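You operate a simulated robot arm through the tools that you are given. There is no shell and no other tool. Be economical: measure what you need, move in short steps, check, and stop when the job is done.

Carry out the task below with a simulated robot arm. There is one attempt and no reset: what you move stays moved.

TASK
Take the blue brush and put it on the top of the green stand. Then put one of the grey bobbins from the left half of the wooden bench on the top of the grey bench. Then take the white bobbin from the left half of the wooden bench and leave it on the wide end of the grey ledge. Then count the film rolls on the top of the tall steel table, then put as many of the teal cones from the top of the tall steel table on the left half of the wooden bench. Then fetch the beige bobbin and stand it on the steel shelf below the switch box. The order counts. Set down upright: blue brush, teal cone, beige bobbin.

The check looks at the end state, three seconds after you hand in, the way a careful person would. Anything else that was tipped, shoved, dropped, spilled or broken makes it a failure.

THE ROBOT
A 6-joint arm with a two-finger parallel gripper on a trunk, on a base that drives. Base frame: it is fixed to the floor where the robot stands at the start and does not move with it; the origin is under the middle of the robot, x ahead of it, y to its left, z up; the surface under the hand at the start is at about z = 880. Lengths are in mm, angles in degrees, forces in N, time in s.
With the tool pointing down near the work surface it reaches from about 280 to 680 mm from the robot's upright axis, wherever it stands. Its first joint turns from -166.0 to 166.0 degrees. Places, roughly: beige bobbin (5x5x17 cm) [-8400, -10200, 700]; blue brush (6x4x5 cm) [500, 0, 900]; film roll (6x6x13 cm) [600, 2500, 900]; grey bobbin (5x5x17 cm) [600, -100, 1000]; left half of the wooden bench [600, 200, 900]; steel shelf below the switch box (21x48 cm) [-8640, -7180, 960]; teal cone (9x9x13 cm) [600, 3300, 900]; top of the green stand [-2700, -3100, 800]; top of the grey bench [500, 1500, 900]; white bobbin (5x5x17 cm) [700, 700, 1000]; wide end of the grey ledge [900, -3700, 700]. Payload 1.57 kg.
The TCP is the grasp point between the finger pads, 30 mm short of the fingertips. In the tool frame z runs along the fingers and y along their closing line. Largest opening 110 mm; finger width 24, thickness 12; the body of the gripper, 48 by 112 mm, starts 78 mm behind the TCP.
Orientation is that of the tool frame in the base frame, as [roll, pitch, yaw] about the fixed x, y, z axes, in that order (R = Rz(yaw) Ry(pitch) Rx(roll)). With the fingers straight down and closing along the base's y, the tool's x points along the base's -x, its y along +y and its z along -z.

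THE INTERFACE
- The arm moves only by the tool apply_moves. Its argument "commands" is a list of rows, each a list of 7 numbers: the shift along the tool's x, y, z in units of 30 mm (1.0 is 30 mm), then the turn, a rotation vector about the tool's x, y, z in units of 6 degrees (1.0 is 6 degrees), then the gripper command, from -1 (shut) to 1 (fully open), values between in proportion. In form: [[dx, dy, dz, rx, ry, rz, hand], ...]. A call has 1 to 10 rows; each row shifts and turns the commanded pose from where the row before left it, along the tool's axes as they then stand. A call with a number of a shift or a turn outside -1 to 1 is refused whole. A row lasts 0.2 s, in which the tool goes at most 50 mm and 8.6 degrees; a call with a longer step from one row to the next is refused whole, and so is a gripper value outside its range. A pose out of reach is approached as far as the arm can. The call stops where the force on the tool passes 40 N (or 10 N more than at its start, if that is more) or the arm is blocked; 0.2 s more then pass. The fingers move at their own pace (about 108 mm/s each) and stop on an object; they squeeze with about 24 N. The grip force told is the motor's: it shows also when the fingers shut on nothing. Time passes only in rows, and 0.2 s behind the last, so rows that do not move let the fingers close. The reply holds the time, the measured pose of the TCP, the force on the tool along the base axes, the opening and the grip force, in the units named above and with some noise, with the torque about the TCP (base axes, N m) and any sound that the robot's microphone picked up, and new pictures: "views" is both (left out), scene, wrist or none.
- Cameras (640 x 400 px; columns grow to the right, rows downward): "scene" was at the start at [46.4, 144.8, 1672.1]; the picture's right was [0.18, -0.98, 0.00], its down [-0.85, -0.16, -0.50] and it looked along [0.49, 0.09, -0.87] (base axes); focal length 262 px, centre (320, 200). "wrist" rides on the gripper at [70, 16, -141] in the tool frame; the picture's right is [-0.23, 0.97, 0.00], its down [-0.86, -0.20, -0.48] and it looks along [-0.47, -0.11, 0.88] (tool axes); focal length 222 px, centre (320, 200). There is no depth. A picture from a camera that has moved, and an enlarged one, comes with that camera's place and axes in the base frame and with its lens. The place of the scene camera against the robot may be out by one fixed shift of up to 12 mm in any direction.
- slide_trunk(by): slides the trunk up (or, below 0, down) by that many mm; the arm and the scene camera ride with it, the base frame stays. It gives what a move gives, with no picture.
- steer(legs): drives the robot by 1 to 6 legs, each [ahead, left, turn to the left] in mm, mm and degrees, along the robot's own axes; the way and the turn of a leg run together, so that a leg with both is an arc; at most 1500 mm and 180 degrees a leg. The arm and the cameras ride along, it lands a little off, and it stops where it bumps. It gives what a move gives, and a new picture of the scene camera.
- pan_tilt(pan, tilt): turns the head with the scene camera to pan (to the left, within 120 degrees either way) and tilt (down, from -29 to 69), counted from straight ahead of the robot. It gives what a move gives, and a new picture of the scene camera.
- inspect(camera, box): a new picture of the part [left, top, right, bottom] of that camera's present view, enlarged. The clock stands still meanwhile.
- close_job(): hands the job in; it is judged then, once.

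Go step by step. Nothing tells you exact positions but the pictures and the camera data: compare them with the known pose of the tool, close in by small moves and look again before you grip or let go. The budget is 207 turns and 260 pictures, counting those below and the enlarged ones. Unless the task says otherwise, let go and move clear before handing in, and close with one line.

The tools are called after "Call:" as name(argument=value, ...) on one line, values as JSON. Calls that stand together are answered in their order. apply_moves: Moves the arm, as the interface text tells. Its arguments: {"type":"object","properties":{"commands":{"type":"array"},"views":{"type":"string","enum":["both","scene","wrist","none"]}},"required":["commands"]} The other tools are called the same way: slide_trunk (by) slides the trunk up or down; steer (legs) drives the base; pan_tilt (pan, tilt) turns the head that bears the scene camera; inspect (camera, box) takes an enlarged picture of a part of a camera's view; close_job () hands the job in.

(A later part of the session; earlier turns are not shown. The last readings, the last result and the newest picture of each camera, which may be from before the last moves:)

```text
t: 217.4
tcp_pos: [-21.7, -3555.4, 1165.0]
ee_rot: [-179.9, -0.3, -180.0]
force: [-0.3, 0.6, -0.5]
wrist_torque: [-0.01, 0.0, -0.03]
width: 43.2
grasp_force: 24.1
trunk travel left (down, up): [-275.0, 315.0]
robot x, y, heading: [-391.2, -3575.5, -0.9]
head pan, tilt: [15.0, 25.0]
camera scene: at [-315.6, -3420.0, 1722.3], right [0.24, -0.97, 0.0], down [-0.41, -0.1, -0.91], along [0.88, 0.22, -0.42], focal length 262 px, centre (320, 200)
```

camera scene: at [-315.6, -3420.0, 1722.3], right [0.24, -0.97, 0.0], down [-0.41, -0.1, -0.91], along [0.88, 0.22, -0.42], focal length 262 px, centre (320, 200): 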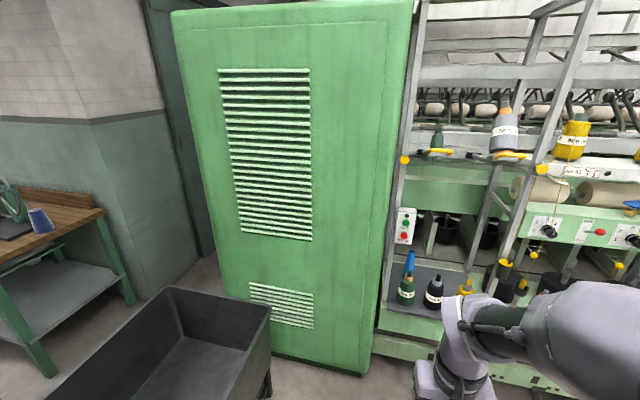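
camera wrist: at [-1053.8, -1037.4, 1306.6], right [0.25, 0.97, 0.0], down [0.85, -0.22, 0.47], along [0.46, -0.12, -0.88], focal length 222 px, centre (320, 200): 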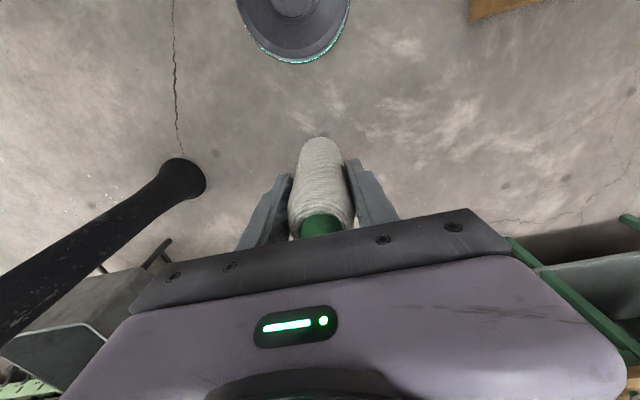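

The ledge is the grey tray at the cabinet's foot, around [900, -3700, 700], with a few small bottles on it. I'll drive nearer and look down on it.

Call:
pan_tilt(pan=15, tilt=45)

Call:
steer(legs=[[600, -170, 0.9]])

Call:
inspect(camera="scene", box=[260, 60, 560, 250])

```text
t: 218.2
tcp_pos: [-22.1, -3555.9, 1164.8]
ee_rot: [179.9, -0.3, 180.0]
force: [-0.1, 0.9, -1.1]
wrist_torque: [0.0, -0.01, -0.02]
width: 43.4
grasp_force: 24.7
trunk travel left (down, up): [-275.0, 315.0]
robot x, y, heading: [-386.4, -3574.5, -0.8]
head pan, tilt: [15.0, 45.0]
camera scene: at [-326.1, -3422.5, 1691.8], right [0.24, -0.97, 0.0], down [-0.69, -0.17, -0.71], along [0.69, 0.17, -0.71], focal length 262 px, centre (320, 200)
```

scene: 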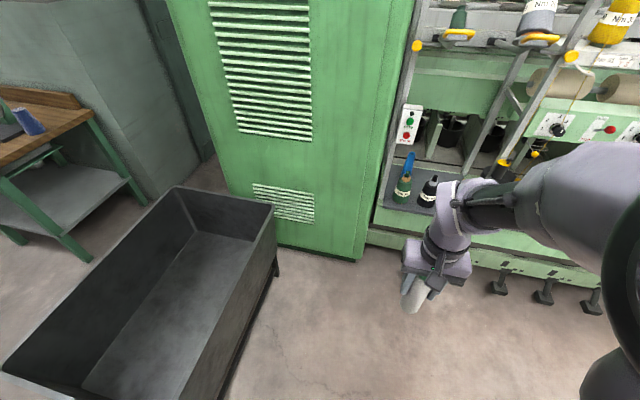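

```text
t: 221.7
tcp_pos: [576.0, -3725.3, 1163.6]
ee_rot: [179.9, -0.3, -178.9]
force: [-0.3, -0.8, -1.0]
wrist_torque: [-0.02, -0.03, 0.01]
width: 43.4
grasp_force: 23.9
trunk travel left (down, up): [-275.0, 315.0]
robot x, y, heading: [206.3, -3747.6, -0.1]
head pan, tilt: [15.0, 45.0]
camera scene: at [269.1, -3597.3, 1691.7], right [0.26, -0.97, 0.0], down [-0.68, -0.18, -0.71], along [0.68, 0.18, -0.71], focal length 262 px, centre (320, 200)
```

scene: 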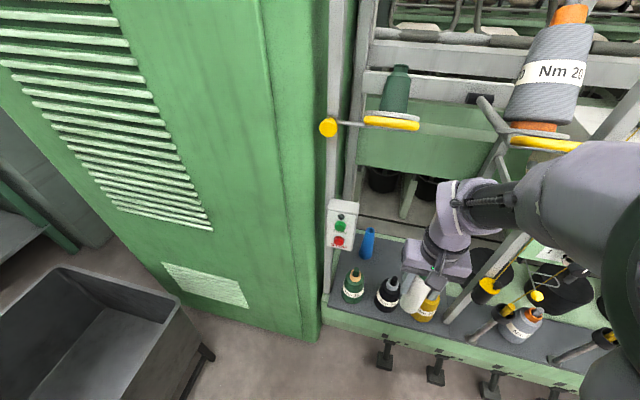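

```text
2.11 times, centred on (410, 155) of scene
camera zoom: at [269.1, -3597.3, 1691.7], right [0.26, -0.97, 0.0], down [-0.68, -0.18, -0.71], along [0.68, 0.18, -0.71], focal length 552 px, centre (130, 295)
```

zoom: 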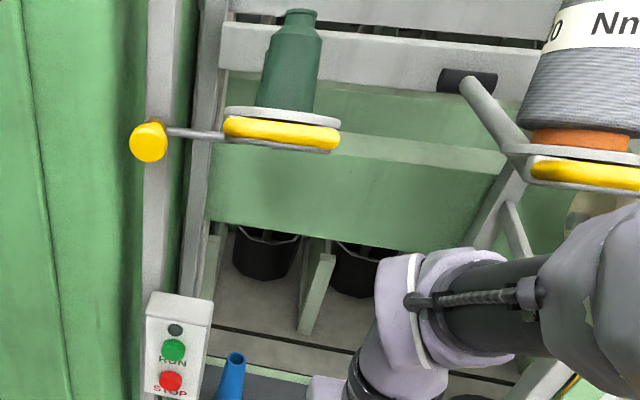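

The tray is crowded at this end. I'll take a wrist view and an enlarged scene view to find a free spot.

Call:
apply_moves(commands=[[0, -1, 0, 0, 0, 0, -1], [0, -1, 0, 0, 0, 0, -1], [0, -1, 0, 0, 0, 0, -1], [0, -1, 0, 0, 0, 0, -1], [0, 0, 0, 0, 0, 0, -1]], views="wrist")

Call:
inspect(camera="scene", box=[310, 210, 550, 360])

```text
t: 222.9
tcp_pos: [580.5, -3843.7, 1164.1]
ee_rot: [180.0, -0.3, -179.1]
force: [0.7, 0.0, -1.1]
wrist_torque: [-0.01, -0.01, -0.05]
width: 43.4
grasp_force: 24.2
trunk travel left (down, up): [-275.0, 315.0]
robot x, y, heading: [204.5, -3750.6, 0.3]
head pan, tilt: [15.0, 45.0]
camera wrist: at [511.1, -3830.5, 1307.0], right [0.21, 0.98, 0.0], down [0.86, -0.18, 0.47], along [0.46, -0.1, -0.88], focal length 222 px, centre (320, 200)
```

wrist: 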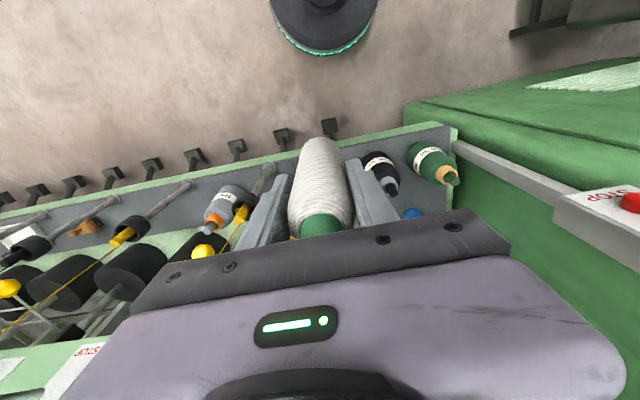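

```text
2.67 times, centred on (430, 285) of scene
camera zoom: at [268.5, -3596.7, 1691.7], right [0.26, -0.97, 0.0], down [-0.68, -0.18, -0.71], along [0.68, 0.18, -0.71], focal length 700 px, centre (27, -27)
```

zoom: 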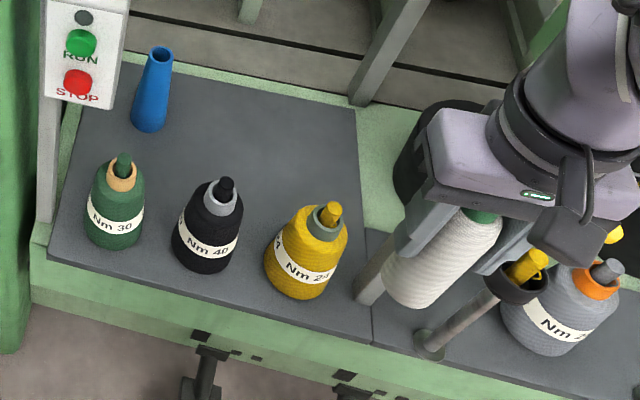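

The wide panel spans x 680–1060 and y -3510 to -3960 at z ≈ 690. Its bottles stand at x = 748 and there is free room behind them near [885, -3790]. The frame holds cones overhead at z ≈ 1430, so I'll lower the trunk to keep the elbow low.

Call:
apply_moves(commands=[[1, 1, 0, 0, 0, 0, -1], [1, 1, 0, 0, 0, 0, -1], [0, 1, 0, 0, 0, 0, -1], [0, 0, 0, 0, 0, 0, -1]], views="none")

Call:
slide_trunk(by=-250)

Call:
apply_moves(commands=[[0, 0, -1, 0, 0, 0, -1], [0, 0, -1, 0, 0, 0, -1], [0, 0, -1, 0, 0, 0, -1], [0, 0, -0.6, 0, 0, 0, -1], [0, 0, 0, 0, 0, 0, -1]], views="none")

```text
t: 223.9
tcp_pos: [515.9, -3756.1, 1163.4]
ee_rot: [-179.9, -0.5, -179.1]
force: [0.0, 0.1, -1.5]
wrist_torque: [0.02, 0.01, 0.02]
width: 43.3
grasp_force: 23.9
trunk travel left (down, up): [-275.0, 315.0]
robot x, y, heading: [207.8, -3749.6, -0.1]
head pan, tilt: [15.0, 45.0]
```

```text
t: 226.5
tcp_pos: [515.7, -3755.0, 915.0]
ee_rot: [-179.9, -0.3, -178.9]
force: [-1.0, 0.0, 0.0]
wrist_torque: [-0.01, 0.0, -0.02]
width: 43.3
grasp_force: 23.8
trunk travel left (down, up): [-25.0, 565.0]
robot x, y, heading: [209.8, -3751.8, -0.2]
head pan, tilt: [15.0, 45.0]
```

```text
t: 227.7
tcp_pos: [516.8, -3756.9, 1024.4]
ee_rot: [180.0, -0.2, -179.2]
force: [-0.3, -0.5, -1.0]
wrist_torque: [-0.01, 0.02, 0.0]
width: 43.3
grasp_force: 24.0
trunk travel left (down, up): [-25.0, 565.0]
robot x, y, heading: [205.6, -3750.8, -0.1]
head pan, tilt: [15.0, 45.0]
```

Call:
steer(legs=[[120, -35, 0]])

Call:
apply_moves(commands=[[0, 0, 0, 0, 0, 0, -1]], views="wrist")

```text
t: 229.0
tcp_pos: [635.9, -3791.8, 1023.3]
ee_rot: [179.9, -0.4, -179.2]
force: [-0.9, 0.1, -1.2]
wrist_torque: [0.02, 0.0, 0.01]
width: 43.2
grasp_force: 24.6
trunk travel left (down, up): [-25.0, 565.0]
robot x, y, heading: [327.3, -3780.7, -0.1]
head pan, tilt: [15.0, 45.0]
camera scene: at [388.1, -3632.5, 1441.7], right [0.26, -0.97, 0.0], down [-0.68, -0.18, -0.71], along [0.68, 0.18, -0.71], focal length 262 px, centre (320, 200)
```

scene: 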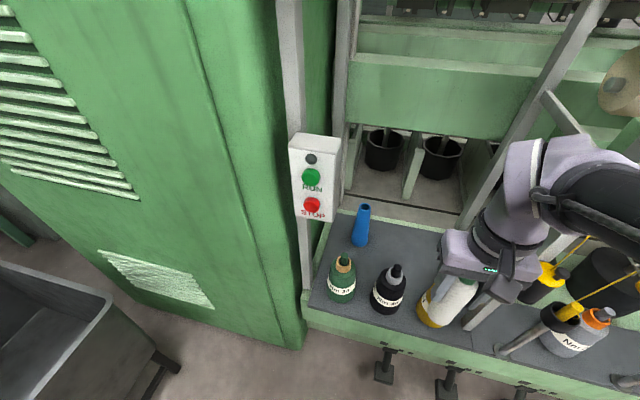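

```text
t: 229.4
tcp_pos: [636.2, -3791.3, 1022.5]
ee_rot: [-179.9, -0.2, -179.0]
force: [-0.2, 0.6, -1.2]
wrist_torque: [0.0, -0.04, 0.02]
width: 43.3
grasp_force: 23.9
trunk travel left (down, up): [-25.0, 565.0]
robot x, y, heading: [326.7, -3789.3, 0.1]
head pan, tilt: [15.0, 45.0]
camera wrist: at [567.1, -3777.8, 1165.9], right [0.21, 0.98, 0.0], down [0.86, -0.19, 0.47], along [0.46, -0.1, -0.88], focal length 222 px, centre (320, 200)
```

wrist: 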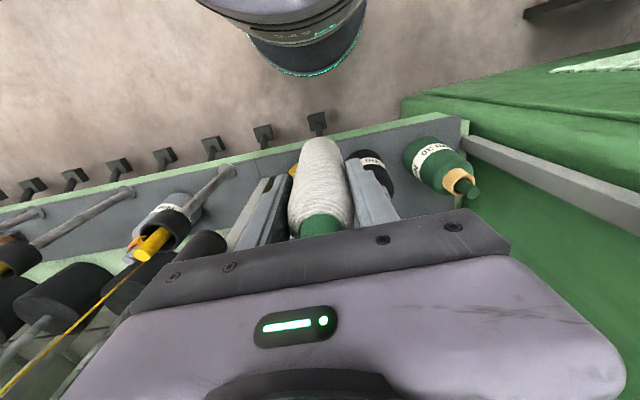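

I want to be sure about the post right of the gripper before moving in, so I'll enlarge it.

Call:
inspect(camera="scene", box=[400, 200, 640, 350])

Call:
inspect(camera="wrist", box=[100, 120, 340, 270])

```text
2.67 times, centred on (520, 275) of scene
camera zoom: at [387.6, -3632.4, 1441.7], right [0.26, -0.97, 0.0], down [-0.68, -0.18, -0.71], along [0.68, 0.18, -0.71], focal length 700 px, centre (-213, 0)
```

zoom: 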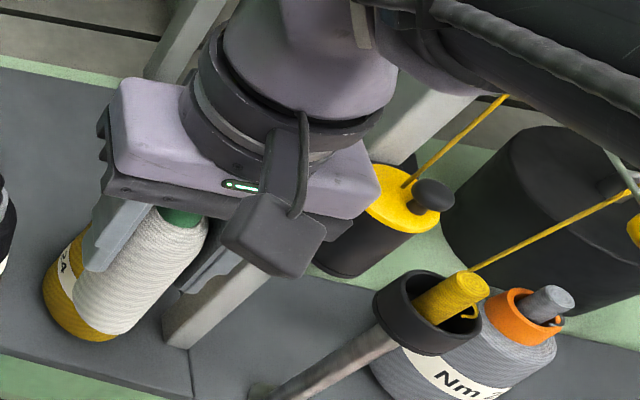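

```text
2.67 times, centred on (220, 195) of wrist
camera zoom: at [567.1, -3777.8, 1165.9], right [0.21, 0.98, 0.0], down [0.86, -0.19, 0.47], along [0.46, -0.1, -0.88], focal length 592 px, centre (587, 213)
```

zoom: 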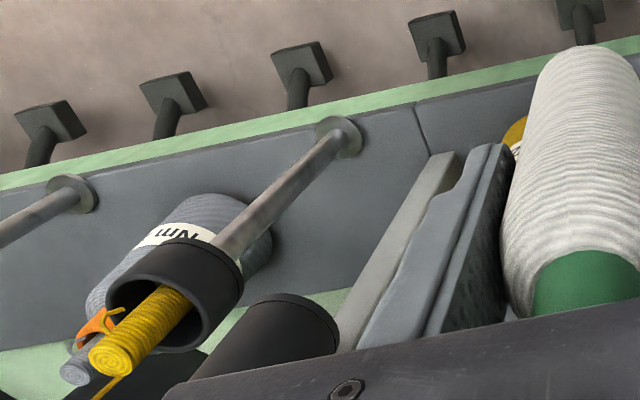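

The square post is at [735, -3942]. I'll shift the robot 25 mm left for more clearance, then move forward over the bottles.

Call:
steer(legs=[[0, 28, 0]])

Call:
apply_moves(commands=[[-1, 0, 0, 0, 0, 0, -1], [-1, 0, 0, 0, 0, 0, -1], [-1, 0, 0, 0, 0, 0, -1], [-1, 0, 0, 0, 0, 0, -1], [0, 0, 0, 0, 0, 0, -1]], views="both")

```text
t: 230.2
tcp_pos: [635.7, -3764.2, 1022.7]
ee_rot: [179.9, -0.3, -179.0]
force: [0.2, 0.7, -1.0]
wrist_torque: [0.0, -0.05, -0.01]
width: 43.0
grasp_force: 23.7
trunk travel left (down, up): [-25.0, 565.0]
robot x, y, heading: [325.0, -3756.2, -0.1]
head pan, tilt: [15.0, 45.0]
camera scene: at [387.6, -3604.0, 1441.7], right [0.26, -0.97, 0.0], down [-0.68, -0.18, -0.71], along [0.68, 0.18, -0.71], focal length 262 px, centre (320, 200)
```

scene: 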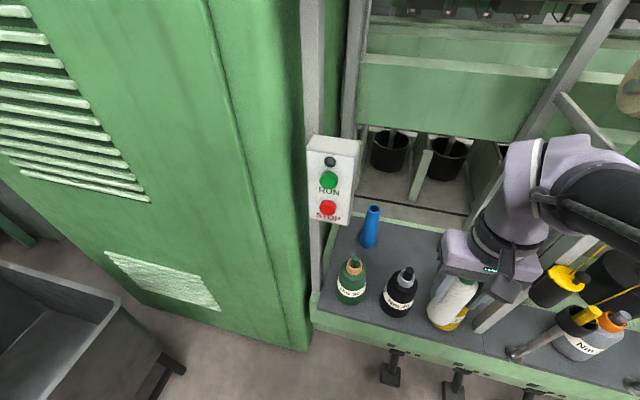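

```text
t: 231.4
tcp_pos: [755.1, -3760.5, 1021.2]
ee_rot: [-180.0, -0.4, -179.2]
force: [-0.1, 0.1, -1.5]
wrist_torque: [-0.02, 0.04, 0.0]
width: 43.5
grasp_force: 24.2
trunk travel left (down, up): [-25.0, 565.0]
robot x, y, heading: [327.9, -3760.1, -0.0]
head pan, tilt: [15.0, 45.0]
camera scene: at [387.7, -3604.4, 1441.7], right [0.26, -0.97, 0.0], down [-0.68, -0.18, -0.71], along [0.68, 0.18, -0.71], focal length 262 px, centre (320, 200)
camera wrist: at [686.5, -3747.0, 1164.5], right [0.21, 0.98, 0.0], down [0.86, -0.19, 0.47], along [0.46, -0.1, -0.88], focal length 222 px, centre (320, 200)
```

scene: 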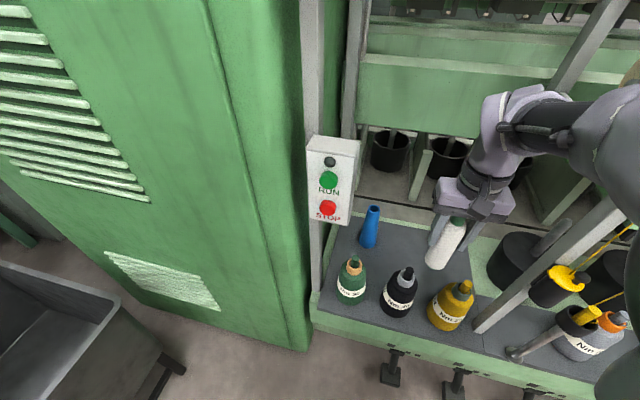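
wrist: 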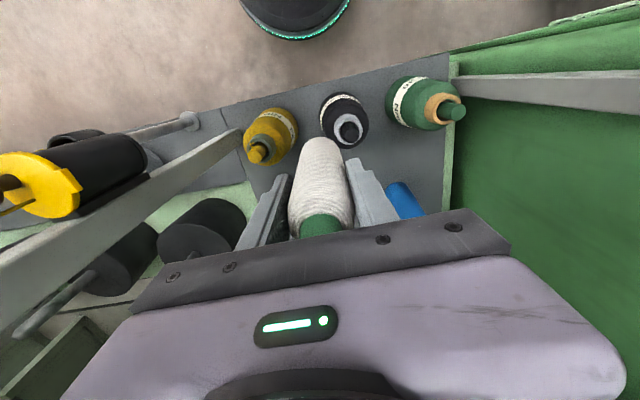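

Clear so far. I'll continue forward to x = 885.

Call:
apply_moves(commands=[[-1, 0, 0, 0, 0, 0, -1], [-1, 0, 0, 0, 0, 0, -1], [-1, 0, 0, 0, 0, 0, -1], [-1, 0, 0, 0, 0, 0, -1], [-0.3, 0, 0, 0, 0, 0, -1], [0, 0, 0, 0, 0, 0, -1]], views="both")

```text
t: 232.8
tcp_pos: [884.5, -3760.1, 1022.5]
ee_rot: [180.0, -0.2, -179.0]
force: [-0.6, 0.2, -1.2]
wrist_torque: [0.02, -0.01, -0.02]
width: 43.2
grasp_force: 24.4
trunk travel left (down, up): [-25.0, 565.0]
robot x, y, heading: [329.1, -3759.0, -0.0]
head pan, tilt: [15.0, 45.0]
camera scene: at [387.5, -3604.4, 1441.7], right [0.26, -0.97, 0.0], down [-0.68, -0.18, -0.71], along [0.68, 0.18, -0.71], focal length 262 px, centre (320, 200)
camera wrist: at [816.2, -3746.2, 1164.6], right [0.21, 0.98, 0.0], down [0.86, -0.19, 0.47], along [0.46, -0.1, -0.88], focal length 222 px, centre (320, 200)
```

scene: 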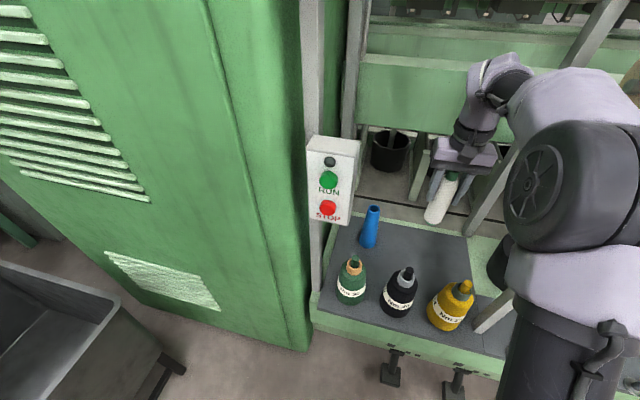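
wrist: 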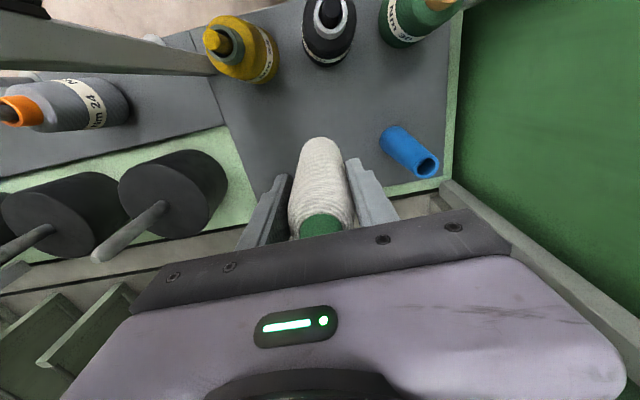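

I'm behind the bottles with clear space below. I'll lower most of the way.

Call:
apply_moves(commands=[[0, 0, 1, 0, 0, 0, -1], [0, 0, 1, 0, 0, 0, -1], [0, 0, 1, 0, 0, 0, -1], [0, 0, 1, 0, 0, 0, -1], [0, 0, 1, 0, 0, 0, -1], [0, 0, 1, 0, 0, 0, -1], [0, 0, 0, 0, 0, 0, -1]], views="both")

```text
t: 234.4
tcp_pos: [882.5, -3759.9, 843.3]
ee_rot: [179.9, -0.3, -178.9]
force: [-0.7, 0.1, -1.5]
wrist_torque: [0.01, -0.03, 0.0]
width: 43.3
grasp_force: 23.6
trunk travel left (down, up): [-25.0, 565.0]
robot x, y, heading: [327.4, -3760.9, -0.3]
head pan, tilt: [15.0, 45.0]
camera scene: at [387.7, -3604.4, 1441.7], right [0.26, -0.97, 0.0], down [-0.68, -0.18, -0.71], along [0.68, 0.18, -0.71], focal length 262 px, centre (320, 200)
camera wrist: at [814.2, -3745.4, 985.2], right [0.21, 0.98, 0.0], down [0.86, -0.19, 0.47], along [0.46, -0.1, -0.88], focal length 222 px, centre (320, 200)
```

scene: 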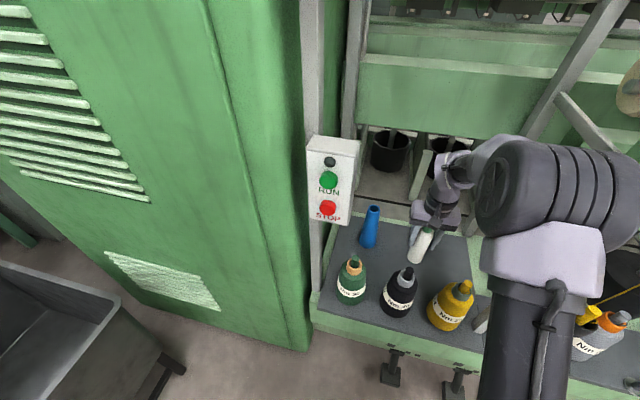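
wrist: 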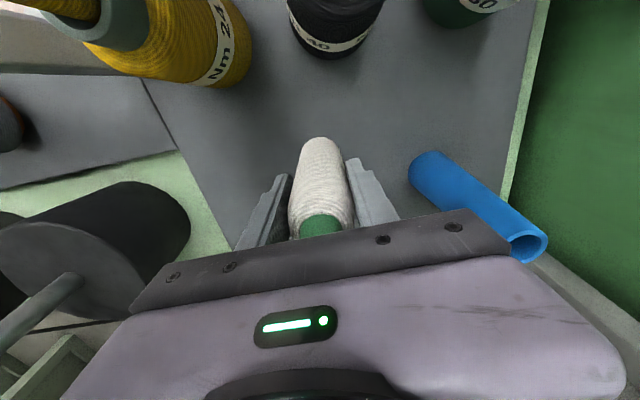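

Call:
apply_moves(commands=[[0, 0, 0.4, 0, 0, 0, -1], [0, 0, 0.4, 0, 0, 0, -1], [0, 0, 0.2, 0, 0, 0, -1], [0, 0, 0, 0, 0, 0, -1]], views="none")

Call:
apply_moves(commands=[[0, 0, 0.1, 0, 0, 0, -1], [0, 0, 0.1, 0, 0, 0, -1], [0, 0, 0.1, 0, 0, 0, -1], [0, 0, 0, 0, 0, 0, -1]], views="none")

Call:
apply_moves(commands=[[0, 0, 0.1, 0, 0, 0, -1], [0, 0, 0.1, 0, 0, 0, -1], [0, 0, 0, 0, 0, 0, -1]], views="none")

```text
t: 235.4
tcp_pos: [883.1, -3760.0, 813.2]
ee_rot: [-180.0, -0.3, -179.1]
force: [0.0, 0.3, -1.0]
wrist_torque: [0.0, 0.02, 0.0]
width: 43.3
grasp_force: 23.8
trunk travel left (down, up): [-25.0, 565.0]
robot x, y, heading: [330.4, -3755.6, -0.1]
head pan, tilt: [15.0, 45.0]
```

```text
t: 236.4
tcp_pos: [882.4, -3759.1, 802.7]
ee_rot: [180.0, -0.3, -178.9]
force: [0.6, 0.4, -0.4]
wrist_torque: [-0.02, 0.01, -0.01]
width: 43.5
grasp_force: 23.9
trunk travel left (down, up): [-25.0, 565.0]
robot x, y, heading: [332.2, -3758.8, 0.1]
head pan, tilt: [15.0, 45.0]
```

```text
t: 237.2
tcp_pos: [883.2, -3759.2, 796.1]
ee_rot: [179.9, -0.3, -179.1]
force: [-0.1, 0.6, -1.5]
wrist_torque: [0.0, -0.03, 0.0]
width: 43.6
grasp_force: 24.2
trunk travel left (down, up): [-25.0, 565.0]
robot x, y, heading: [326.7, -3757.4, -0.1]
head pan, tilt: [15.0, 45.0]
```

Call:
apply_moves(commands=[[0, 0, 0.1, 0, 0, 0, -1], [0, 0, 0.1, 0, 0, 0, -1], [0, 0, 0, 0, 0, 0, -1]], views="none")

Call:
apply_moves(commands=[[0, 0, 0.1, 0, 0, 0, -1], [0, 0, 0.1, 0, 0, 0, -1], [0, 0, 0, 0, 0, 0, -1]], views="wrist")

```text
t: 238.0
tcp_pos: [884.2, -3759.1, 789.6]
ee_rot: [180.0, -0.4, -179.0]
force: [0.4, -0.9, -1.3]
wrist_torque: [0.02, 0.0, 0.0]
width: 43.4
grasp_force: 24.0
trunk travel left (down, up): [-25.0, 565.0]
robot x, y, heading: [332.2, -3757.3, 0.1]
head pan, tilt: [15.0, 45.0]
```

```text
t: 238.8
tcp_pos: [882.8, -3757.7, 787.6]
ee_rot: [179.9, -0.2, -179.1]
force: [0.7, 2.9, 25.8]
wrist_torque: [0.33, -0.4, -0.03]
width: 43.2
grasp_force: 23.9
trunk travel left (down, up): [-25.0, 565.0]
robot x, y, heading: [331.2, -3760.4, 0.2]
head pan, tilt: [15.0, 45.0]
camera wrist: at [813.5, -3745.7, 929.8], right [0.21, 0.98, 0.0], down [0.86, -0.19, 0.48], along [0.47, -0.1, -0.88], focal length 222 px, centre (320, 200)
```

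wrist: 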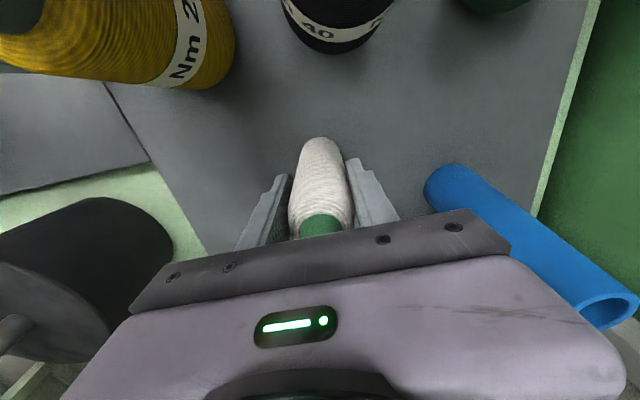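

Contact at 787.6. I'll ease off, release and rise.

Call:
apply_moves(commands=[[0, 0, -0.07, 0, 0, 0, -1], [0, 0, 0, 0, 0, 0, 0.4], [0, 0, 0, 0, 0, 0, 0.4], [0, 0, -1, 0, 0, 0, 0.4], [0, 0, -1, 0, 0, 0, 0.4], [0, 0, -1, 0, 0, 0, 0.4], [0, 0, -1, 0, 0, 0, 0.4], [0, 0, -1, 0, 0, 0, 0.4], [0, 0, -1, 0, 0, 0, 0.4], [0, 0, -1, 0, 0, 0, 0.4]], views="wrist")

```text
t: 241.0
tcp_pos: [885.7, -3759.1, 999.8]
ee_rot: [180.0, -0.4, -179.0]
force: [1.1, 0.0, 1.1]
wrist_torque: [0.0, -0.01, -0.01]
width: 77.0
grasp_force: 0.0
trunk travel left (down, up): [-25.0, 565.0]
robot x, y, heading: [326.6, -3758.9, 0.3]
head pan, tilt: [15.0, 45.0]
camera wrist: at [817.1, -3745.2, 1141.1], right [0.21, 0.98, 0.0], down [0.86, -0.19, 0.47], along [0.46, -0.1, -0.88], focal length 222 px, centre (320, 200)
```

wrist: 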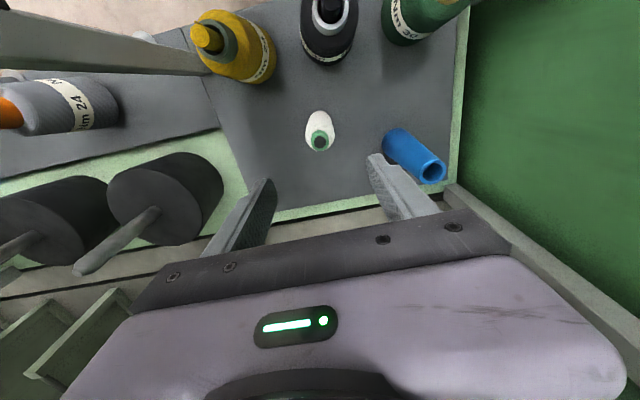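

The white bobbin stands on the wide end of the ledge. I'll retract over the bottles, back out and return towards the tall steel table.

Call:
apply_moves(commands=[[1, 0, 0, 0, 0, 0, 0.4], [1, 0, 0, 0, 0, 0, 0.4], [1, 0, 0, 0, 0, 0, 0.4], [1, 0, 0, 0, 0, 0, 0.4], [1, 0, 0, 0, 0, 0, 0.4], [1, 0, 0, 0, 0, 0, 0.4], [1, 0, 0, 0, 0, 0, 0.4], [1, 0, 0, 0, 0, 0, 0.4], [0.5, 0, 0, 0, 0, 0, 0.4], [0, 0, 0, 0, 0, 0, 0.4]], views="scene")

Call:
steer(legs=[[-1500, 0, 0], [-150, 0, 0], [0, 1500, 0]])

Call:
slide_trunk(by=250)

```text
t: 243.2
tcp_pos: [629.6, -3762.8, 998.7]
ee_rot: [-180.0, -0.2, -179.0]
force: [0.1, 0.7, 0.3]
wrist_torque: [-0.03, 0.05, -0.02]
width: 76.8
grasp_force: 0.0
trunk travel left (down, up): [-25.0, 565.0]
robot x, y, heading: [328.8, -3760.8, -0.1]
head pan, tilt: [15.0, 45.0]
camera scene: at [387.5, -3604.3, 1441.7], right [0.26, -0.97, 0.0], down [-0.68, -0.18, -0.71], along [0.68, 0.18, -0.71], focal length 262 px, centre (320, 200)
```

scene: 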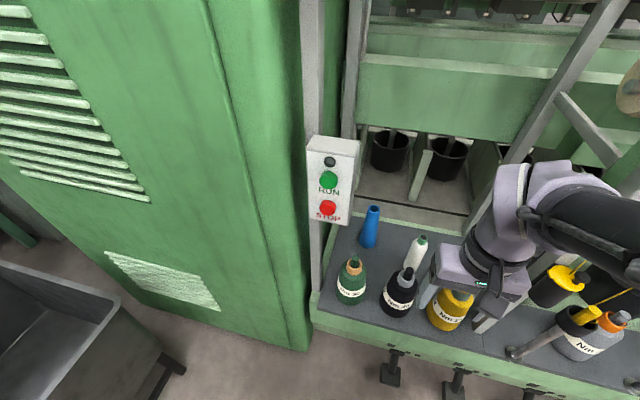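

```text
t: 258.6
tcp_pos: [-994.2, -2252.8, 996.9]
ee_rot: [-180.0, -0.2, -179.9]
force: [-0.4, 0.1, -0.6]
wrist_torque: [-0.01, 0.0, 0.02]
width: 76.8
grasp_force: 0.1
trunk travel left (down, up): [-25.0, 565.0]
robot x, y, heading: [-1292.2, -2245.2, -0.8]
head pan, tilt: [15.0, 45.0]
camera scene: at [-1232.9, -2091.9, 1441.7], right [0.24, -0.97, 0.0], down [-0.69, -0.17, -0.71], along [0.69, 0.17, -0.71], focal length 262 px, centre (320, 200)
```

scene: 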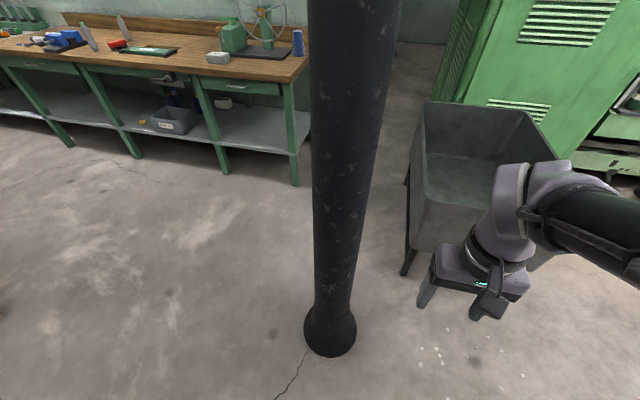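

```text
t: 261.2
tcp_pos: [-993.5, -2254.2, 1247.3]
ee_rot: [180.0, -0.4, -180.0]
force: [-1.1, -0.7, -0.5]
wrist_torque: [0.02, 0.04, -0.01]
width: 77.0
grasp_force: 0.2
trunk travel left (down, up): [-275.0, 315.0]
robot x, y, heading: [-1295.6, -2243.2, -0.8]
head pan, tilt: [15.0, 45.0]
```

I'll continue past the pillar, then up along the benches to the steel table.

Call:
steer(legs=[[0, 1150, 0.8], [600, 0, 0], [0, 1500, 0], [0, 1500, 0], [0, 700, 0], [500, 0, 0]])

```text
t: 290.3
tcp_pos: [-0.1, 2689.2, 1246.7]
ee_rot: [-180.0, -0.4, -177.2]
force: [0.9, -0.2, 0.1]
wrist_torque: [0.02, -0.01, -0.02]
width: 76.9
grasp_force: 0.2
trunk travel left (down, up): [-275.0, 315.0]
robot x, y, heading: [-299.3, 2684.5, 2.2]
head pan, tilt: [15.0, 45.0]
camera scene: at [-248.3, 2840.3, 1691.7], right [0.29, -0.96, 0.0], down [-0.68, -0.21, -0.71], along [0.68, 0.21, -0.71], focal length 262 px, centre (320, 200)
```

scene: 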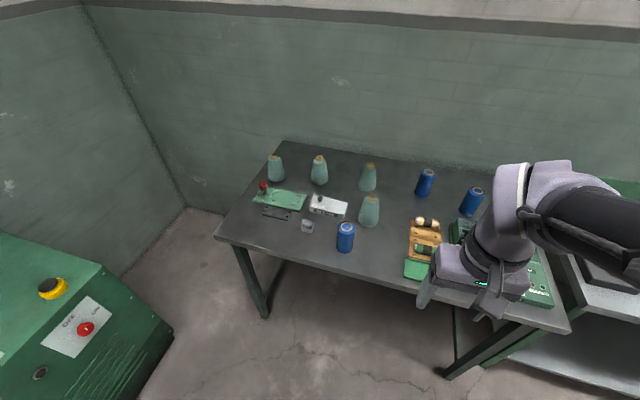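

Call:
inspect(camera="scene", box=[200, 130, 420, 268])

Call:
inspect(camera="scene", box=[380, 150, 600, 288])

```text
2.90 times, centred on (310, 199) of scene
camera zoom: at [-248.3, 2840.3, 1691.7], right [0.29, -0.96, 0.0], down [-0.68, -0.21, -0.71], along [0.68, 0.21, -0.71], focal length 760 px, centre (349, 203)
```

zoom: 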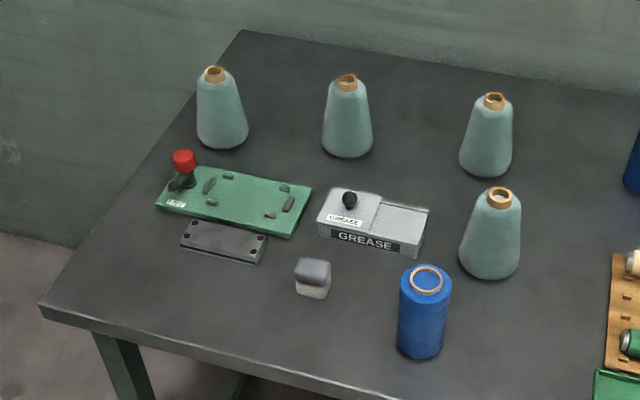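

```text
2.90 times, centred on (490, 219) of scene
camera zoom: at [-248.3, 2840.3, 1691.7], right [0.29, -0.96, 0.0], down [-0.68, -0.21, -0.71], along [0.68, 0.21, -0.71], focal length 760 px, centre (-173, 145)
```

zoom: 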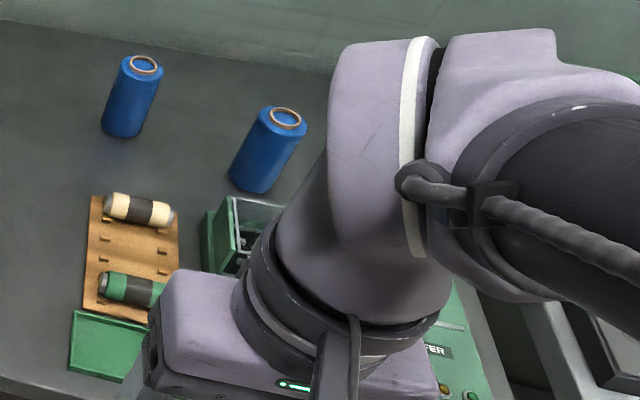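

I count three film rolls, the blue ones with the tan cores. One is at the front left and two are near the roller machine, and my earlier view of the right part showed only those two. So three of the four teal cones go to the bench. I'll park for the nearest cone, about [468, 2855].

Call:
steer(legs=[[0, 0, -2.2], [240, 165, 0]])

Call:
apply_moves(commands=[[-1, 0, 0, 0, 0, 0, 1], [-1, 0, 0, 0, 0, 0, 1], [-1, 0, 0, 0, 0, 0, 1], [-1, 0, 0.5, 0, 0, 0, 1], [0, 0, 1, 0, 0, 0, 1], [0, 0, 0, 0, 0, 0, 1]], views="both")

```text
t: 292.7
tcp_pos: [240.8, 2842.4, 1247.2]
ee_rot: [-179.9, -0.4, -179.5]
force: [-0.5, -0.4, -0.4]
wrist_torque: [0.0, 0.02, 0.02]
width: 77.0
grasp_force: 0.1
trunk travel left (down, up): [-275.0, 315.0]
robot x, y, heading: [-59.9, 2850.8, -0.6]
head pan, tilt: [15.0, 45.0]
camera scene: at [0.2, 3002.1, 1691.6], right [0.25, -0.97, 0.0], down [-0.68, -0.18, -0.71], along [0.68, 0.18, -0.71], focal length 262 px, centre (320, 200)
```

scene: 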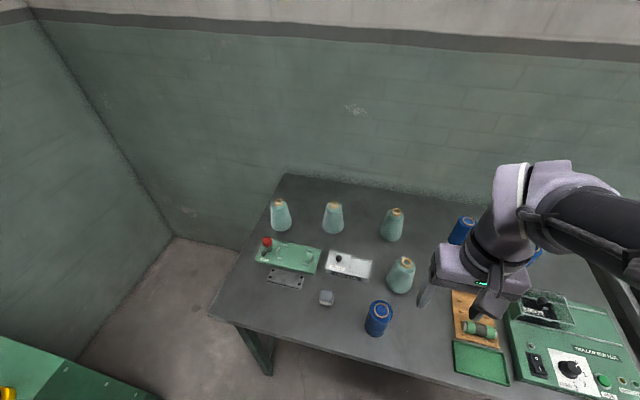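

```text
t: 294.1
tcp_pos: [360.5, 2843.4, 1201.3]
ee_rot: [179.9, -0.3, -179.5]
force: [0.3, 0.7, 0.5]
wrist_torque: [0.01, 0.02, 0.02]
width: 110.2
grasp_force: 0.0
trunk travel left (down, up): [-275.0, 315.0]
robot x, y, heading: [-63.0, 2847.5, -0.4]
head pan, tilt: [15.0, 45.0]
camera scene: at [-0.6, 3001.5, 1691.7], right [0.25, -0.97, 0.0], down [-0.68, -0.18, -0.71], along [0.68, 0.18, -0.71], focal length 262 px, centre (320, 200)
camera wrist: at [292.1, 2857.0, 1344.8], right [0.22, 0.98, 0.0], down [0.86, -0.19, 0.47], along [0.46, -0.1, -0.88], focal length 222 px, centre (320, 200)
```

scene: 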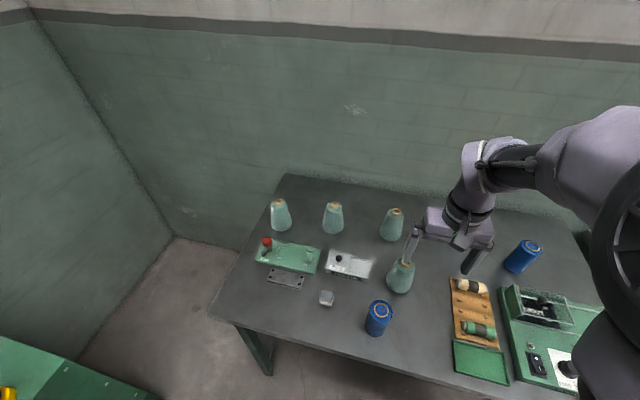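
wrist: 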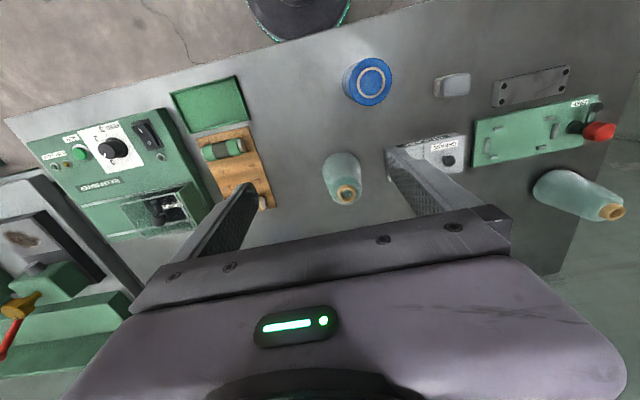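

By triangulation the cone's top is at [465, 2867, 1013]. I'll move above it and check.

Call:
apply_moves(commands=[[-1, 0.2, 0.5, 0, 0, 0, 1], [-1, 0.2, 0.8, 0, 0, 0, 1], [-1, 0.2, 0.8, 0, 0, 0, 1], [-0.5, 0.2, 0.8, 0, 0, 0, 1], [0, 0, 0.8, 0, 0, 0, 1], [0, 0, 0, 0, 0, 0, 1]], views="wrist")

```text
t: 295.5
tcp_pos: [464.5, 2866.2, 1090.3]
ee_rot: [179.9, -0.3, -179.6]
force: [0.1, 0.0, 0.2]
wrist_torque: [0.03, -0.02, 0.03]
width: 110.2
grasp_force: 0.2
trunk travel left (down, up): [-275.0, 315.0]
robot x, y, heading: [-62.1, 2847.8, -0.5]
head pan, tilt: [15.0, 45.0]
camera wrist: at [396.4, 2881.6, 1233.3], right [0.22, 0.98, 0.0], down [0.86, -0.19, 0.47], along [0.46, -0.1, -0.88], focal length 222 px, centre (320, 200)
```

wrist: 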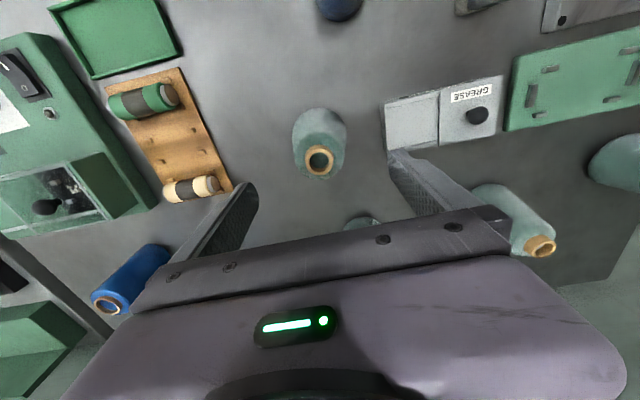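

It's aligned. I'll descend to 965 and grip.

Call:
apply_moves(commands=[[0, 0, 1, 0, 0, 0, 1], [0, 0, 1, 0, 0, 0, 1], [0, 0, 1, 0, 0, 0, 1], [0, 0, 1, 0, 0, 0, 1], [0, 0, 0.17, 0, 0, 0, 1], [0, 0, 0, 0, 0, 0, -1], [0, 0, 0, 0, 0, 0, -1], [0, 0, 0, 0, 0, 0, -1]], views="wrist")

```text
t: 297.3
tcp_pos: [464.3, 2867.3, 966.4]
ee_rot: [180.0, -0.3, -179.5]
force: [0.3, -0.2, 0.3]
wrist_torque: [0.03, -0.09, -0.03]
width: 70.2
grasp_force: 23.7
trunk travel left (down, up): [-275.0, 315.0]
robot x, y, heading: [-61.4, 2849.8, -0.4]
head pan, tilt: [15.0, 45.0]
camera wrist: at [395.8, 2881.4, 1108.2], right [0.22, 0.98, 0.0], down [0.86, -0.19, 0.47], along [0.46, -0.1, -0.88], focal length 222 px, centre (320, 200)
```

wrist: 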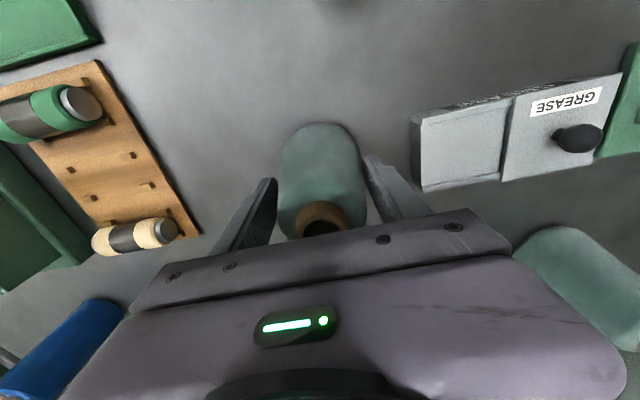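

Gripped at 70 mm. I'll lift and check that it holds.

Call:
apply_moves(commands=[[0, 0, -0.5, 0, 0, 0, -1], [0, 0, -1, 0, 0, 0, -1], [0, 0, -1, 0, 0, 0, -1], [0, 0, -1, 0, 0, 0, -1], [0, 0, -1, 0, 0, 0, -1], [0, 0, -1, 0, 0, 0, -1], [0, 0, 0, 0, 0, 0, -1]], views="wrist")

```text
t: 298.9
tcp_pos: [464.4, 2867.9, 1130.1]
ee_rot: [179.9, -0.4, -179.5]
force: [0.2, 0.6, -1.3]
wrist_torque: [0.0, 0.02, -0.03]
width: 70.0
grasp_force: 24.6
trunk travel left (down, up): [-275.0, 315.0]
robot x, y, heading: [-60.1, 2850.4, -0.3]
head pan, tilt: [15.0, 45.0]
camera wrist: at [396.5, 2882.8, 1272.9], right [0.22, 0.98, 0.0], down [0.86, -0.19, 0.47], along [0.46, -0.1, -0.88], focal length 222 px, centre (320, 200)
```

wrist: 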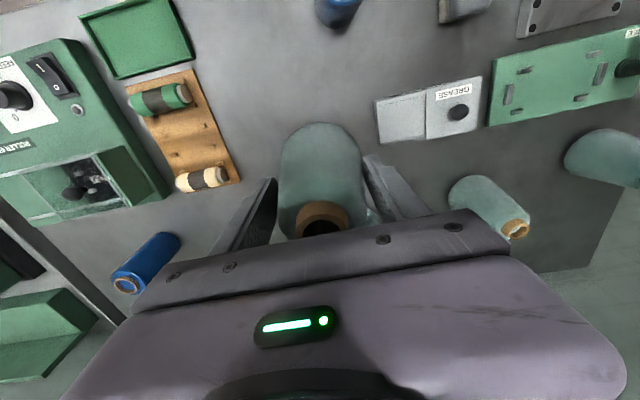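

It holds. I'll raise it, pull it in and drive to the wooden bench.

Call:
apply_moves(commands=[[0, 0, -1, 0, 0, 0, -1], [0, 0, -1, 0, 0, 0, -1], [0, 0, -1, 0, 0, 0, -1], [1, 0, 0, 0, 0, 0, -1], [1, 0, 0, 0, 0, 0, -1], [1, 0, 0, 0, 0, 0, -1], [1, 0, 0, 0, 0, 0, -1], [0, 0, 0, 0, 0, 0, -1]], views="none")

Call:
steer(legs=[[-250, 0, 0.4], [0, -1500, 0], [0, -650, 0], [285, 0, 0]])

```text
t: 300.7
tcp_pos: [344.1, 2866.3, 1220.5]
ee_rot: [-179.9, -0.4, -179.5]
force: [0.2, -0.4, -2.2]
wrist_torque: [-0.02, -0.03, 0.02]
width: 69.9
grasp_force: 23.6
trunk travel left (down, up): [-275.0, 315.0]
robot x, y, heading: [-56.6, 2847.4, -0.1]
head pan, tilt: [15.0, 45.0]
```

```text
t: 314.4
tcp_pos: [393.5, 726.4, 1221.7]
ee_rot: [-180.0, -0.4, -178.4]
force: [1.0, -0.2, -2.4]
wrist_torque: [0.03, 0.04, -0.01]
width: 69.8
grasp_force: 24.0
trunk travel left (down, up): [-275.0, 315.0]
robot x, y, heading: [-14.8, 701.7, 0.6]
head pan, tilt: [15.0, 45.0]
camera scene: at [47.0, 856.2, 1691.7], right [0.27, -0.96, 0.0], down [-0.68, -0.19, -0.71], along [0.68, 0.19, -0.71], focal length 262 px, centre (320, 200)
```

scene: 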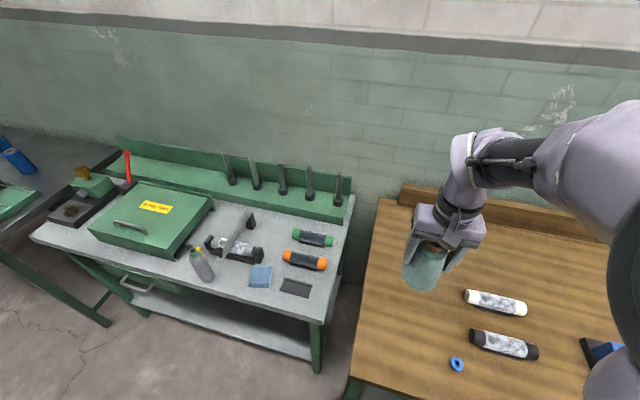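

I'll move to [600, 700] above the empty left end and lower.

Call:
apply_moves(commands=[[-1, -0.13, 0, 0, 0, -0.25, -1], [-1, -0.13, 0, 0, 0, 0, -1], [-1, -0.13, 0, 0, 0, 0, -1], [-1, -0.13, 0, 0, 0, 0, -1], [-1, -0.13, 0.5, 0, 0, 0, -1], [-1, -0.13, 1, 0, 0, 0, -1], [-0.9, 0, 1, 0, 0, 0, -1], [0, 0, 1, 0, 0, 0, -1], [0, 0, 1, 0, 0, 0, -1], [0, 0, 1, 0, 0, 0, -1]], views="none")

Call:
apply_moves(commands=[[0, 0, 1, 0, 0, 0, -1], [0, 0, 0.7, 0, 0, 0, -1], [0, 0, 0, 0, 0, 0, -1]], views="both")

```text
t: 316.6
tcp_pos: [599.7, 713.5, 1054.2]
ee_rot: [180.0, -0.3, -177.1]
force: [-0.7, 0.8, -2.8]
wrist_torque: [0.01, 0.03, -0.04]
width: 69.9
grasp_force: 23.5
trunk travel left (down, up): [-275.0, 315.0]
robot x, y, heading: [-13.8, 701.6, 0.4]
head pan, tilt: [15.0, 45.0]
```

```text
t: 317.4
tcp_pos: [599.6, 713.2, 1002.7]
ee_rot: [-180.0, -0.3, -176.9]
force: [-0.2, 0.1, -0.9]
wrist_torque: [-0.05, 0.04, 0.0]
width: 69.9
grasp_force: 23.7
trunk travel left (down, up): [-275.0, 315.0]
robot x, y, heading: [-11.7, 701.1, 0.4]
head pan, tilt: [15.0, 45.0]
camera scene: at [46.0, 856.1, 1691.7], right [0.27, -0.96, 0.0], down [-0.68, -0.19, -0.71], along [0.68, 0.19, -0.71], focal length 262 px, centre (320, 200)
camera wrist: at [530.5, 724.8, 1146.0], right [0.18, 0.98, 0.0], down [0.87, -0.16, 0.47], along [0.47, -0.08, -0.88], focal length 222 px, centre (320, 200)
```

scene: 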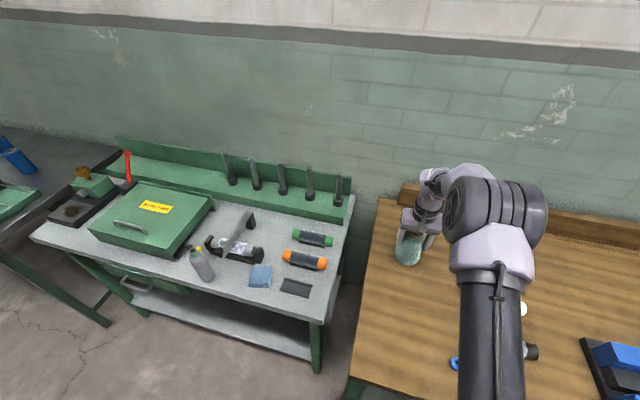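
wrist: 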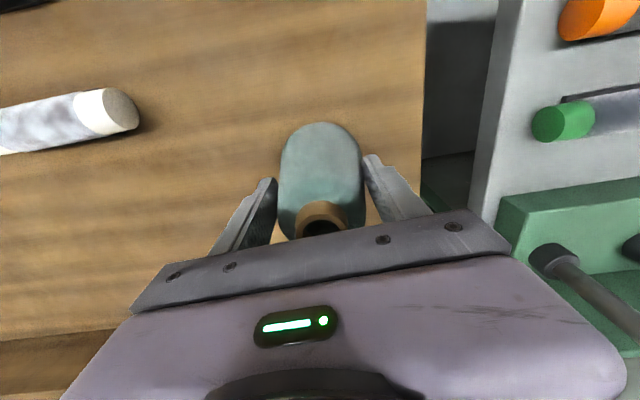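

The cone is 100 mm or more from the bench edge. I'll lower gently.

Call:
apply_moves(commands=[[0, 0, 0.5, 0, 0, 0, -1], [0, 0, 0.4, 0, 0, 0, -1], [0, 0, 0.1, 0, 0, 0, -1], [0, 0, 0.1, 0, 0, 0, -1], [0, 0, 0, 0, 0, 0, -1]], views="none")

Call:
apply_moves(commands=[[0, 0, 0.1, 0, 0, 0, -1], [0, 0, 0, 0, 0, 0, -1]], views="none")

Call:
apply_moves(commands=[[0, 0, 0.07, 0, 0, 0, -1], [0, 0, 0, 0, 0, 0, -1]], views="none")

```text
t: 318.6
tcp_pos: [599.7, 712.7, 970.5]
ee_rot: [-180.0, -0.4, -176.9]
force: [0.3, -0.6, -2.0]
wrist_torque: [-0.01, 0.03, -0.02]
width: 69.8
grasp_force: 23.7
trunk travel left (down, up): [-275.0, 315.0]
robot x, y, heading: [-10.1, 698.5, 0.5]
head pan, tilt: [15.0, 45.0]
```

```text
t: 319.2
tcp_pos: [600.2, 713.2, 968.0]
ee_rot: [-180.0, -0.4, -177.0]
force: [-0.3, 0.6, -2.7]
wrist_torque: [-0.04, 0.02, 0.0]
width: 69.7
grasp_force: 24.2
trunk travel left (down, up): [-275.0, 315.0]
robot x, y, heading: [-13.0, 702.0, 0.5]
head pan, tilt: [15.0, 45.0]
```

```text
t: 319.8
tcp_pos: [599.2, 712.0, 965.5]
ee_rot: [-180.0, -0.3, -176.9]
force: [1.8, 0.2, 6.2]
wrist_torque: [-0.15, -0.13, 0.03]
width: 69.5
grasp_force: 24.1
trunk travel left (down, up): [-275.0, 315.0]
robot x, y, heading: [-14.8, 702.7, 0.8]
head pan, tilt: [15.0, 45.0]
```

Contact. I'll release and rise.

Call:
apply_moves(commands=[[0, 0, 0, 0, 0, 0, 0.8], [0, 0, 0, 0, 0, 0, 0.8], [0, 0, -0.5, 0, 0, 0, 0.8], [0, 0, -1, 0, 0, 0, 0.8], [0, 0, -1, 0, 0, 0, 0.8], [0, 0, -1, 0, 0, 0, 0.8], [0, 0, -1, 0, 0, 0, 0.8], [0.5, 0, -1, 0, 0, 0, 0.8], [1, 0, -0.5, 0, 0, 0, 0.8], [1, 0, 0, 0, 0, 0, 0.8]], views="wrist")

```text
t: 322.0
tcp_pos: [523.8, 709.3, 1149.2]
ee_rot: [-180.0, -0.3, -177.0]
force: [-0.5, -0.5, -0.2]
wrist_torque: [0.02, 0.02, -0.01]
width: 99.2
grasp_force: 0.1
trunk travel left (down, up): [-275.0, 315.0]
robot x, y, heading: [-13.0, 700.9, 0.4]
head pan, tilt: [15.0, 45.0]
camera wrist: at [454.9, 720.4, 1291.3], right [0.18, 0.98, 0.0], down [0.87, -0.16, 0.47], along [0.47, -0.08, -0.88], focal length 222 px, centre (320, 200)
```

wrist: 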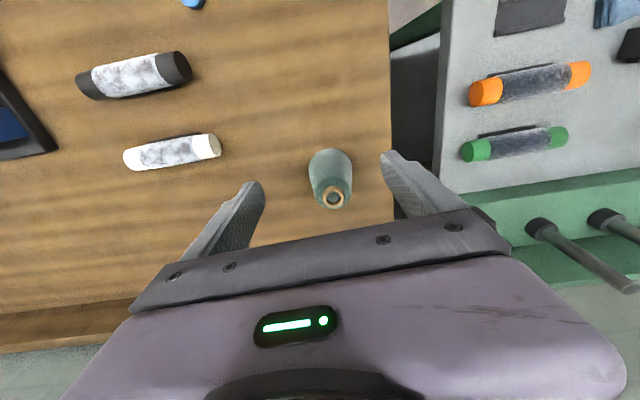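

The first cone stands upright. Now I'll go back for the second one near [660, 2907].

Call:
apply_moves(commands=[[1, 0, -0.7, 0, 0, 0.25, 1], [1, 0, -0.7, 0, 0, 0.25, 1], [1, 0, -0.7, 0, 0, 0, 1], [1, 0, 0, 0, 0, 0, 1], [0, 0, 0, 0, 0, 0, 1]], views="none")

Call:
steer(legs=[[-285, 0, -0.5], [0, 1500, 0], [0, 700, 0], [275, 0, 0]])

```text
t: 323.2
tcp_pos: [403.9, 706.8, 1210.9]
ee_rot: [179.9, -0.4, -180.0]
force: [0.6, 0.6, -0.6]
wrist_torque: [-0.02, 0.02, 0.0]
width: 109.7
grasp_force: 0.2
trunk travel left (down, up): [-275.0, 315.0]
robot x, y, heading: [-13.3, 703.6, 0.5]
head pan, tilt: [15.0, 45.0]
```

```text
t: 337.3
tcp_pos: [364.0, 2949.6, 1210.4]
ee_rot: [-180.0, -0.4, -179.0]
force: [0.1, 0.6, -0.3]
wrist_torque: [0.01, 0.02, -0.01]
width: 110.1
grasp_force: 0.0
trunk travel left (down, up): [-275.0, 315.0]
robot x, y, heading: [-50.6, 2937.8, 1.8]
head pan, tilt: [15.0, 45.0]
camera scene: at [3.3, 3093.7, 1691.7], right [0.29, -0.96, 0.0], down [-0.68, -0.2, -0.71], along [0.68, 0.2, -0.71], focal length 262 px, centre (320, 200)
```

scene: 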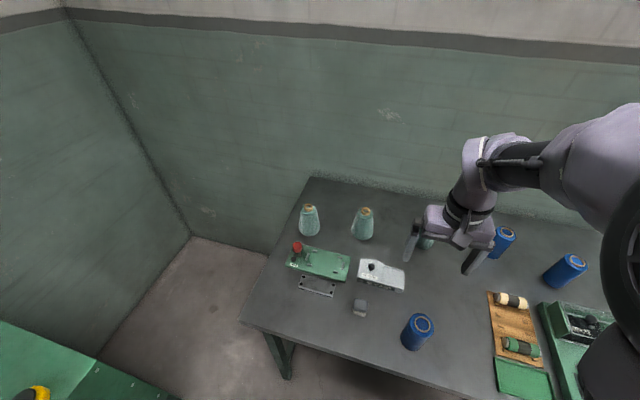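

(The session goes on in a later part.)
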